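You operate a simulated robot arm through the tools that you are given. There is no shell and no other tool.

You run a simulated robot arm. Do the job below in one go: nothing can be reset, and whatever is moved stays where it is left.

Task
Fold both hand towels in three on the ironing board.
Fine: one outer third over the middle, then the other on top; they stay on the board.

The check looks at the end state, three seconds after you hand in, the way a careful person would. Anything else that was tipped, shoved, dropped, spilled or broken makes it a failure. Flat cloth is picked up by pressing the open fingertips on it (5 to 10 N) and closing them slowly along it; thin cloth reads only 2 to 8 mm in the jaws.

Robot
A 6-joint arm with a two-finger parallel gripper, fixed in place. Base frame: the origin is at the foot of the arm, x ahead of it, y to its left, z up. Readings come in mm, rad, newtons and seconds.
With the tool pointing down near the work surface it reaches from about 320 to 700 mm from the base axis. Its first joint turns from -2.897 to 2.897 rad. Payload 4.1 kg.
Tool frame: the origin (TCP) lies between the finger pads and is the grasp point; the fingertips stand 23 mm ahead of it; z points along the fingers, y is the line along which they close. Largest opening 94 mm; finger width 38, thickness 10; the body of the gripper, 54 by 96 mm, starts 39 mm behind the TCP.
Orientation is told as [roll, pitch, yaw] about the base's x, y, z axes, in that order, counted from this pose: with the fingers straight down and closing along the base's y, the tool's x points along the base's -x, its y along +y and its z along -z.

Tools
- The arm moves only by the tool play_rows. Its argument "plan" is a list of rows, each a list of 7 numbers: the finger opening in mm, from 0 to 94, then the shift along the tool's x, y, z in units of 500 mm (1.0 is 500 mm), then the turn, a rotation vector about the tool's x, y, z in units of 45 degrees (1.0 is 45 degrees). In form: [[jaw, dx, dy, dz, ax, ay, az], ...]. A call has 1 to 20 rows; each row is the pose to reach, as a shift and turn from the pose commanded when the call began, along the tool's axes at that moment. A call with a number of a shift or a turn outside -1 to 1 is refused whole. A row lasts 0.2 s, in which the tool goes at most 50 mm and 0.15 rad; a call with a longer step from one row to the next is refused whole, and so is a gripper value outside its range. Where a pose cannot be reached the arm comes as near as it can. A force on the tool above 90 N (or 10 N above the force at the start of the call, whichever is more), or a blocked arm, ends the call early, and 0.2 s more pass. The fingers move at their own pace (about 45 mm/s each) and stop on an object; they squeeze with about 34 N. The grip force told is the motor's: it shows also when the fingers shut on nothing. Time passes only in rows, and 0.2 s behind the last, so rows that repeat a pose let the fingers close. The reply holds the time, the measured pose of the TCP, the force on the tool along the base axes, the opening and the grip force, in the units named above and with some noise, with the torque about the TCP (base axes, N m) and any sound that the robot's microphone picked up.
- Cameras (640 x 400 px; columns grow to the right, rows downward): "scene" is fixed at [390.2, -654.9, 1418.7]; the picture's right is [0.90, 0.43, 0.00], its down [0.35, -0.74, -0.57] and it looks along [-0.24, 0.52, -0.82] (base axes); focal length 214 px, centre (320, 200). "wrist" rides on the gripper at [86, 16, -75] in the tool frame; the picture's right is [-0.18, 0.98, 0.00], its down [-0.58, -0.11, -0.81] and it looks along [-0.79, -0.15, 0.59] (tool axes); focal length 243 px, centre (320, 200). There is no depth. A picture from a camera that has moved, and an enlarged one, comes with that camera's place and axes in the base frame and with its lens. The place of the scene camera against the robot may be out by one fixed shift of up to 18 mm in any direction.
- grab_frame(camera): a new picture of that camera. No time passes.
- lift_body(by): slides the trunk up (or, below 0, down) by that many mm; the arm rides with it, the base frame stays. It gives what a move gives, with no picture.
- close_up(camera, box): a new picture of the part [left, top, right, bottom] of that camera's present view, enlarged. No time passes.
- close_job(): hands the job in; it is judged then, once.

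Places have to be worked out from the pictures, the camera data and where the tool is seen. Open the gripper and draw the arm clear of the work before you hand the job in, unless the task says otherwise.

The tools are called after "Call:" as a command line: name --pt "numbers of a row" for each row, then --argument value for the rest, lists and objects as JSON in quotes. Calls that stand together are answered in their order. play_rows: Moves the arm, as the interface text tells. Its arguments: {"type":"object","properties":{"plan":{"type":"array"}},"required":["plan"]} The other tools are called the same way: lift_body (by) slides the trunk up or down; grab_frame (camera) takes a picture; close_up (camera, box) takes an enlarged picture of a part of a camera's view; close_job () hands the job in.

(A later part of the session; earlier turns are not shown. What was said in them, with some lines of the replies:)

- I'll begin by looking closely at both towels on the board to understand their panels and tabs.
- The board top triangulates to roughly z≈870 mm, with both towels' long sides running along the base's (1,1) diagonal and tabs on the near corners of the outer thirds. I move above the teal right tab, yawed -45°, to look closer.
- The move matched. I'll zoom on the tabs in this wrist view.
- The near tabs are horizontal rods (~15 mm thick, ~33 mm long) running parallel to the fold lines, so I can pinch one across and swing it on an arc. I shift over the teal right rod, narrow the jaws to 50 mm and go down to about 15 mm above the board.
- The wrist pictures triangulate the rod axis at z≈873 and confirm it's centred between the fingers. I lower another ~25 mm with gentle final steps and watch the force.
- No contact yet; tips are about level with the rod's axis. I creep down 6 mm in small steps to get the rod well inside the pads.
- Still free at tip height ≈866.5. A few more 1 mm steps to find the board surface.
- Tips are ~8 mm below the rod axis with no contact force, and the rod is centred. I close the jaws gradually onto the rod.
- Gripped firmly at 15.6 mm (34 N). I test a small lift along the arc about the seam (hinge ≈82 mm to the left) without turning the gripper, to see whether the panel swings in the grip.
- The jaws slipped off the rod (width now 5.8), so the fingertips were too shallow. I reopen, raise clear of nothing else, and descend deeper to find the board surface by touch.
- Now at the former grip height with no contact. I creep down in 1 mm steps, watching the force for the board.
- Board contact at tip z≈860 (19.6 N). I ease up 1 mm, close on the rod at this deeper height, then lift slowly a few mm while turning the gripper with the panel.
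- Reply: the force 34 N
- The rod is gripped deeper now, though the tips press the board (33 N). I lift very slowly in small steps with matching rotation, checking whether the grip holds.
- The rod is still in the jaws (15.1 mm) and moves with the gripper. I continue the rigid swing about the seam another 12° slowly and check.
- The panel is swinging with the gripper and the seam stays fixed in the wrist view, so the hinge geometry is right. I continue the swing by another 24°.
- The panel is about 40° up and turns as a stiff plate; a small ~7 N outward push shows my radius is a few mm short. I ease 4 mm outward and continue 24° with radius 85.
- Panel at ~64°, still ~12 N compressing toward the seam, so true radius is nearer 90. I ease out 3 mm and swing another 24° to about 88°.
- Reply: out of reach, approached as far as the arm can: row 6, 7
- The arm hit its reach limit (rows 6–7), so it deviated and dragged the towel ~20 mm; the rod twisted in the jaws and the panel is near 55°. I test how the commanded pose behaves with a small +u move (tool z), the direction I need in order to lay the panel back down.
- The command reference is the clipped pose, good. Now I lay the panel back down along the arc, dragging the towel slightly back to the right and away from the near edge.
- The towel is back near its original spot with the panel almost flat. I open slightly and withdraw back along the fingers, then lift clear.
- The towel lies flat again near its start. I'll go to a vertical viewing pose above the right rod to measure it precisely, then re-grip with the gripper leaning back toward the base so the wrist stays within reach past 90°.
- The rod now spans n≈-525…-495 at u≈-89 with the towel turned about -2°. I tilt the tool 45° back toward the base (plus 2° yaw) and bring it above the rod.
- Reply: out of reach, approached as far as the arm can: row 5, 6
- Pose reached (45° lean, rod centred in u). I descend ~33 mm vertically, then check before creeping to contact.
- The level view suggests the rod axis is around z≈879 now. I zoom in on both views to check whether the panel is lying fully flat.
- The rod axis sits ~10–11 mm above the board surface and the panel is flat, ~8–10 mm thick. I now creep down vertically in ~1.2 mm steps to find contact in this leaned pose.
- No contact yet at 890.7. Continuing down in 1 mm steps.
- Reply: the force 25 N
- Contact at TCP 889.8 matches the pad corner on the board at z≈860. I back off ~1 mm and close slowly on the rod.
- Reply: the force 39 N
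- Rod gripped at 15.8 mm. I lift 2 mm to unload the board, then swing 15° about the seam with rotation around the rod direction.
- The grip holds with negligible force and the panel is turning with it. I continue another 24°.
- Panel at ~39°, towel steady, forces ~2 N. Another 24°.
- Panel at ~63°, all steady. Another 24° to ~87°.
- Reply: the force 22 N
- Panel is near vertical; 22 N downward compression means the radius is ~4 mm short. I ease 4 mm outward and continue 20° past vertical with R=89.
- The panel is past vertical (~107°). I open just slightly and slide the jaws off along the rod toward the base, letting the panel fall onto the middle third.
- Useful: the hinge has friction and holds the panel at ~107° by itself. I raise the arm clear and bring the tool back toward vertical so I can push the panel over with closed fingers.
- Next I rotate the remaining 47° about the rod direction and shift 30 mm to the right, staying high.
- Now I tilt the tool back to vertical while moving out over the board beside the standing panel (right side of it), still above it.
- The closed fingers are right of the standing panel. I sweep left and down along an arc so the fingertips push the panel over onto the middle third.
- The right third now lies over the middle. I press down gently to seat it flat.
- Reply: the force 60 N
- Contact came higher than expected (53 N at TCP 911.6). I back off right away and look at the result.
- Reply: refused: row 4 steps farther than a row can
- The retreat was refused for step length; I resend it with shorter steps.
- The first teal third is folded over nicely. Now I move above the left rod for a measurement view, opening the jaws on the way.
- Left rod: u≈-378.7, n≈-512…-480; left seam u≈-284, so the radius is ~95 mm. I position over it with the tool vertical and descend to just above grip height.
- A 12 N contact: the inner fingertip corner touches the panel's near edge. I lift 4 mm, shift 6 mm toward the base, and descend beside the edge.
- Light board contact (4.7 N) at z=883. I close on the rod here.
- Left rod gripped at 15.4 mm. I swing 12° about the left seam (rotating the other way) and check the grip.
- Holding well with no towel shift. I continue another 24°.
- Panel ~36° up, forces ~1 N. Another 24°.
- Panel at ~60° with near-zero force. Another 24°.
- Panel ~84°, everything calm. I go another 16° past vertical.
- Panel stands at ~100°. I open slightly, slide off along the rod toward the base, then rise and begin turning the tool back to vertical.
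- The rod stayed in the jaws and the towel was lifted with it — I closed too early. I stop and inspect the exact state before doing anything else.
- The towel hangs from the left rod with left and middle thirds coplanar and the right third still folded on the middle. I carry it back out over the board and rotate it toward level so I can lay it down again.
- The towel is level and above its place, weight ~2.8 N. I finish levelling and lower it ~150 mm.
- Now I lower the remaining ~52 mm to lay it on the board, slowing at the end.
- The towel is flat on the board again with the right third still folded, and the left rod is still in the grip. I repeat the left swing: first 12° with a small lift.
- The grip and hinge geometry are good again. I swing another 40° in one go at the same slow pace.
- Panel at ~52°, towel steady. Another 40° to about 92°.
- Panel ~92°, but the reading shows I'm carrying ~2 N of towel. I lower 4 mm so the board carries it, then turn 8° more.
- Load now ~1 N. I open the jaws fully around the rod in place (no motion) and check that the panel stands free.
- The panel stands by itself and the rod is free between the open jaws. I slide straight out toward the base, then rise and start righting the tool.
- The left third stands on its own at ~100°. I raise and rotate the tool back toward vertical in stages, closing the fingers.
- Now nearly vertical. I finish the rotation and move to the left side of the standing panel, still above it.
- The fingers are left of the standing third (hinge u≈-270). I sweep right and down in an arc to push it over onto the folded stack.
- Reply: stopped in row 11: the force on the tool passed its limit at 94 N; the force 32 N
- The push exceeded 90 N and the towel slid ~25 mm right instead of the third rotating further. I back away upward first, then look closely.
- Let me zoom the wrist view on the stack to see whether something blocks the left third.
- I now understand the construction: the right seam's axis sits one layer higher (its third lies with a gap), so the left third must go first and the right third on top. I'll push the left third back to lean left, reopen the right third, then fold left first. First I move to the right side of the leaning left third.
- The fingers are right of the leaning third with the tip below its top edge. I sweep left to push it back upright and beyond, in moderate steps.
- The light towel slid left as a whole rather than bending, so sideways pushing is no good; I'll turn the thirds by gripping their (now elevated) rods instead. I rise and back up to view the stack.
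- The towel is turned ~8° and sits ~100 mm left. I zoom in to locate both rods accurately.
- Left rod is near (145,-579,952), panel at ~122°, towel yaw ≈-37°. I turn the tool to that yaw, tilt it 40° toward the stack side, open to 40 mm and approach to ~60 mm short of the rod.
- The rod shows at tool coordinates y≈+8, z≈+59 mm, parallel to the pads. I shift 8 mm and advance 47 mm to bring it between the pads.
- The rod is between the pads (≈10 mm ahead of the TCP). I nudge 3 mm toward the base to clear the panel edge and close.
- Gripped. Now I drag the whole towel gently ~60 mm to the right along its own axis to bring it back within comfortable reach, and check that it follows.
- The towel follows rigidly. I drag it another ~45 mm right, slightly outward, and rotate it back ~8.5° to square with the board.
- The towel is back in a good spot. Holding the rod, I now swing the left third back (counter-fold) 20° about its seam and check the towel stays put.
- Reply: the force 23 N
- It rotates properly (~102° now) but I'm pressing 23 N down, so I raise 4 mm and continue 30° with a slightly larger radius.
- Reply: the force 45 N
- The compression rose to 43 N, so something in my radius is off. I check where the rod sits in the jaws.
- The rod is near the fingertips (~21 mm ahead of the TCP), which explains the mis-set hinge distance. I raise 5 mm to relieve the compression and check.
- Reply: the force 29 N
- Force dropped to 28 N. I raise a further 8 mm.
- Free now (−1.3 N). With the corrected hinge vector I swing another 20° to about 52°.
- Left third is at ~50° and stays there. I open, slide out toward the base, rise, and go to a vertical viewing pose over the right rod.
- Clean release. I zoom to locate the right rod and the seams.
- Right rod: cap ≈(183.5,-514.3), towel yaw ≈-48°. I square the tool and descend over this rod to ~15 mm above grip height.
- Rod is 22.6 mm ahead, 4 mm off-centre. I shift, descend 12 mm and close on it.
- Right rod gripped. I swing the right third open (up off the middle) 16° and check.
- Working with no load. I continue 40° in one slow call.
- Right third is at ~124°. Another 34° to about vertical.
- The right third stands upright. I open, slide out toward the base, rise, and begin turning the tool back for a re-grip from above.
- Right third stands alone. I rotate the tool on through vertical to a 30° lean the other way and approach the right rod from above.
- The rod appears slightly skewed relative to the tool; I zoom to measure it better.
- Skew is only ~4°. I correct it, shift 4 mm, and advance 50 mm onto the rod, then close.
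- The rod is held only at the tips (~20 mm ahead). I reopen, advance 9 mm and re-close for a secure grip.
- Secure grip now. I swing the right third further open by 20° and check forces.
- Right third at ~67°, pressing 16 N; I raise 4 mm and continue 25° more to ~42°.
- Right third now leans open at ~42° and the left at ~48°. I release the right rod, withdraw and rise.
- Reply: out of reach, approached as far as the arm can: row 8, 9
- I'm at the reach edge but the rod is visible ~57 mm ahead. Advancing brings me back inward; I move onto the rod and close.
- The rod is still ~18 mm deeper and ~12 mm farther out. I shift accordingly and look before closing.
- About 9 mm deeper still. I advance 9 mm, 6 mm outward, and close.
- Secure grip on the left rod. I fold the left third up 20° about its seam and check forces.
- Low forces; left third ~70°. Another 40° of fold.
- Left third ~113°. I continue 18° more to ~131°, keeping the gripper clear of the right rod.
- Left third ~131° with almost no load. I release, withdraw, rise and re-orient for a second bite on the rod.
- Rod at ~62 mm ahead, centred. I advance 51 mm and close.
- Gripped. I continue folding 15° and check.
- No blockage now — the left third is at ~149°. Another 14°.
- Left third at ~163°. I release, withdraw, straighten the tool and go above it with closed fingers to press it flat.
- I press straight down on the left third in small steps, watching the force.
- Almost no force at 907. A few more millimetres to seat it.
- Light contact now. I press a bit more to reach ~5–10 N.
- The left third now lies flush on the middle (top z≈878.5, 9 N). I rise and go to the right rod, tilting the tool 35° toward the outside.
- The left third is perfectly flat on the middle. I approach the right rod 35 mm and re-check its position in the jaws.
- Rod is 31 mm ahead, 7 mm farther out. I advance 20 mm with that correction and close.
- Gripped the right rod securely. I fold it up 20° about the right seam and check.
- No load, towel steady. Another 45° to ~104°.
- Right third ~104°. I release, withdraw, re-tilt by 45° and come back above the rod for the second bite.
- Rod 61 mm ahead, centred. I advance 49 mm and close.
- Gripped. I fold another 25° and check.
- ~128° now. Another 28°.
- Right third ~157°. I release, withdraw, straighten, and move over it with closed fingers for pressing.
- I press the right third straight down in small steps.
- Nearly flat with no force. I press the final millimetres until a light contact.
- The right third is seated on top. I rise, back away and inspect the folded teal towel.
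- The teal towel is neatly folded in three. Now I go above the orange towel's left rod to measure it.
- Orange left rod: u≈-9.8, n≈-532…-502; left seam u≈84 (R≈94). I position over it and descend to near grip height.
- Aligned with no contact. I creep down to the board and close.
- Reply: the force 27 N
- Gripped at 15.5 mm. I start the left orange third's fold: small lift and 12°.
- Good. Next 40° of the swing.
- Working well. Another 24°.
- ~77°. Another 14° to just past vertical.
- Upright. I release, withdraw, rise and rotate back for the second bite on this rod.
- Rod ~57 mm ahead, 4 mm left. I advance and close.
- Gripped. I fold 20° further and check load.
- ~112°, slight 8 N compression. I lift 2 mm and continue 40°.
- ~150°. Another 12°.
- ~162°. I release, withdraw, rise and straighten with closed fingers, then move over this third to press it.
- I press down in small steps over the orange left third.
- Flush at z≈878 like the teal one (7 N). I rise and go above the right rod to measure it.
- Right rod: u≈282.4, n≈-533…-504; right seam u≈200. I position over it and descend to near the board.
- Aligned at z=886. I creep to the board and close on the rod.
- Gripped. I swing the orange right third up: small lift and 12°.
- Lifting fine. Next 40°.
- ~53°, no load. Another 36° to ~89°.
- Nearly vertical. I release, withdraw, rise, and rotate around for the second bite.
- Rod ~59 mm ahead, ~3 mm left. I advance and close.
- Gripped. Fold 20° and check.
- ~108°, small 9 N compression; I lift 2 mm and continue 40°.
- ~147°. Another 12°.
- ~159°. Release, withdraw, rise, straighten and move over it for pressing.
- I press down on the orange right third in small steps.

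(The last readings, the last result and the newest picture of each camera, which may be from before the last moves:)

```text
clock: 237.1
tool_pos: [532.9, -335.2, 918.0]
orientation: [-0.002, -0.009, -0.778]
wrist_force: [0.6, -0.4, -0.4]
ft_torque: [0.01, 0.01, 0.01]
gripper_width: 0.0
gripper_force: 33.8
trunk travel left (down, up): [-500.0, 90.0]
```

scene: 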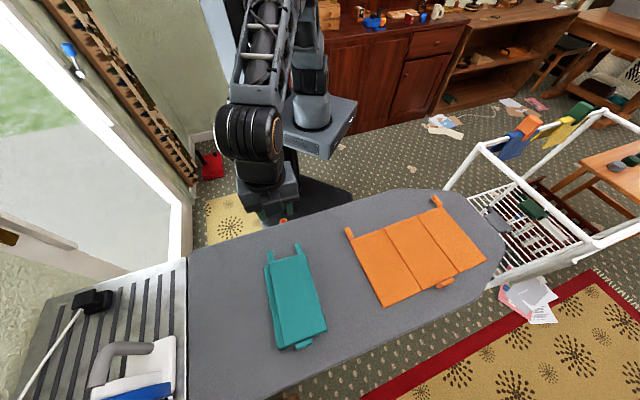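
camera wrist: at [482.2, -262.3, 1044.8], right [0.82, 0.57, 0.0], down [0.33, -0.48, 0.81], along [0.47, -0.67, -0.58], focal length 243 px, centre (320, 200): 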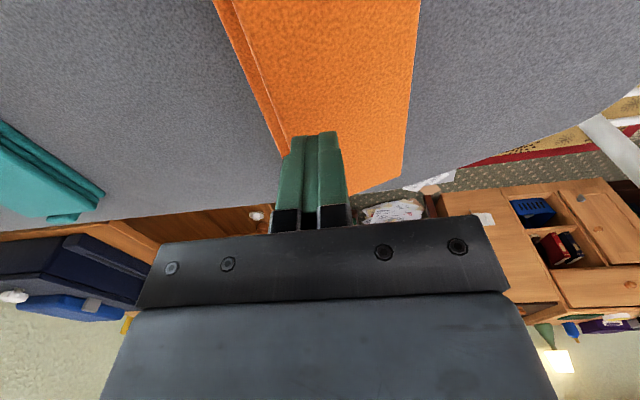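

Call:
play_rows --pt "0 0 0 0.004 0 0 0" --pt "0 0 0 0.008 0 0 0" --pt "0 0 0 0.011 0 0 0" --pt "0 0 0 0.0135 0 0 0"

Call:
grab_frame --camera "wrist"

```text
clock: 238.1
tool_pos: [531.9, -335.8, 912.9]
orientation: [-0.001, -0.013, -0.776]
wrist_force: [-1.8, 0.8, 7.0]
ft_torque: [0.12, 0.13, 0.02]
gripper_width: 0.0
gripper_force: 34.2
trunk travel left (down, up): [-500.0, 90.0]
```

```text
taken
camera wrist: at [481.4, -262.3, 985.1], right [0.82, 0.57, 0.0], down [0.33, -0.48, 0.81], along [0.47, -0.67, -0.58], focal length 243 px, centre (320, 200)
```

wrist: 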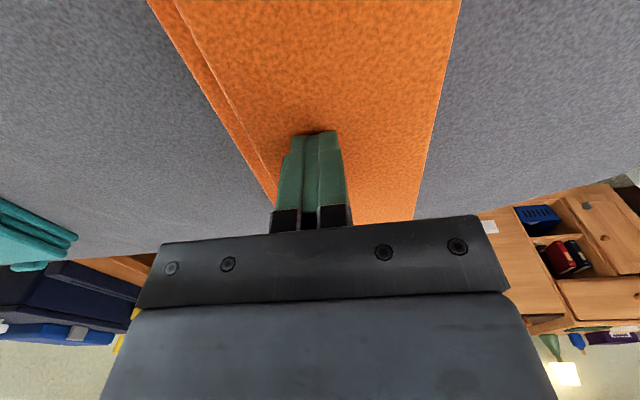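

Seated at 7 N. I rise straight up, open the gripper and retreat toward the start pose.

Call:
play_rows --pt "0 0 0 -0.04 0 0 0" --pt "0 0 0 -0.12 0 0 0" --pt "0 0 0 -0.2 0 0 0" --pt "0 0 0 -0.29 0 0 0" --pt "20 0.06 -0.045 -0.32 0 0 0" --pt "40 0.12 -0.09 -0.345 0 0 0" --pt "60 0.18 -0.135 -0.37 0 0 0" --pt "80 0.24 -0.18 -0.39 0 0 0" --pt "94 0.3 -0.225 -0.41 0 0 0" --pt "94 0.36 -0.27 -0.43 0 0 0" --pt "94 0.42 -0.315 -0.45 0 0 0" --pt "94 0.48 -0.36 -0.47 0 0 0" --pt "94 0.54 -0.405 -0.474 0 0 0" --pt "94 0.551 -0.414 -0.474 0 0 0"

Call:
grab_frame --camera "scene"

Call:
close_up --camera "scene" --box '[230, 190, 480, 350]'

Call:
grab_frame --camera "wrist"

```text
clock: 241.1
tool_pos: [189.2, -288.8, 1144.7]
orientation: [0.0, -0.009, -0.774]
wrist_force: [-0.7, -0.1, -0.2]
ft_torque: [-0.03, 0.01, 0.02]
gripper_width: 94.1
gripper_force: 0.1
trunk travel left (down, up): [-500.0, 90.0]
```

```text
taken
```

scene: 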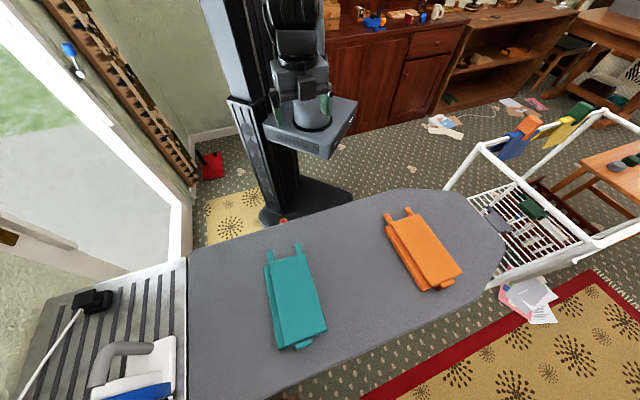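

```text
2.50 times, centred on (355, 270) of scene
camera zoom: at [390.2, -654.9, 1418.7], right [0.9, 0.43, 0.0], down [0.35, -0.74, -0.57], along [-0.24, 0.52, -0.82], focal length 536 px, centre (232, 25)
```

zoom: 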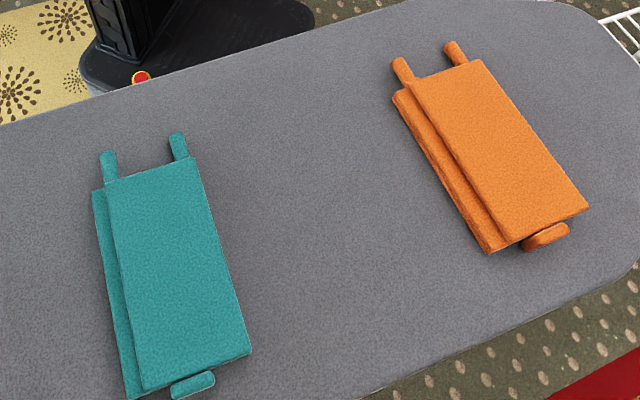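

```text
taken
camera wrist: at [137.5, -215.3, 1217.7], right [0.82, 0.57, 0.0], down [0.33, -0.48, 0.81], along [0.47, -0.67, -0.58], focal length 243 px, centre (320, 200)
```

wrist: 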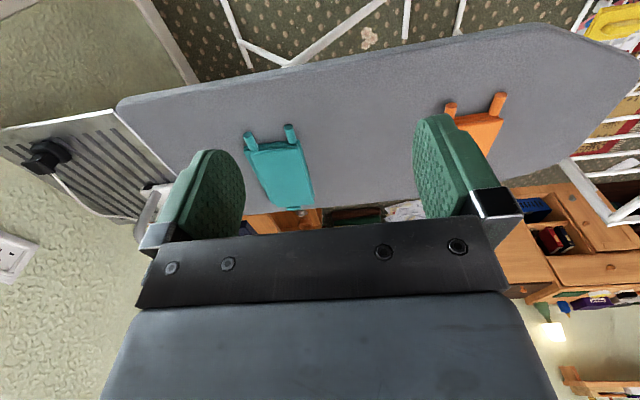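

Both towels lie flat, folded in three (right third on top of left over the middle), well on the board. Nothing else looks disturbed, and the gripper is open and clear of the work. I hand the job in.

Call:
close_job

```text
The job is handed in.
```

Both hand towels are folded in three and lying flat on the ironing board. On each one the left third is folded over the middle and the right third lies on top.

- **Teal towel:** I first folded its right third under. The left third then would not close past about 130°. I reopened the right third, folded the left one down, and put the right one on top. During this it was once lifted clear of the board by accident and then laid back. It also slid around while I worked, so it now sits roughly 50 mm from where it started.
- **Orange towel:** it went straight through in the order left, then right.
- **Forces:** one push on the teal towel passed the 90 N limit and was stopped automatically. I saw no damage from it.

In the last pictures the iron, its stand and the drying rack look undisturbed. The gripper is open and back near its start position, clear of the board.
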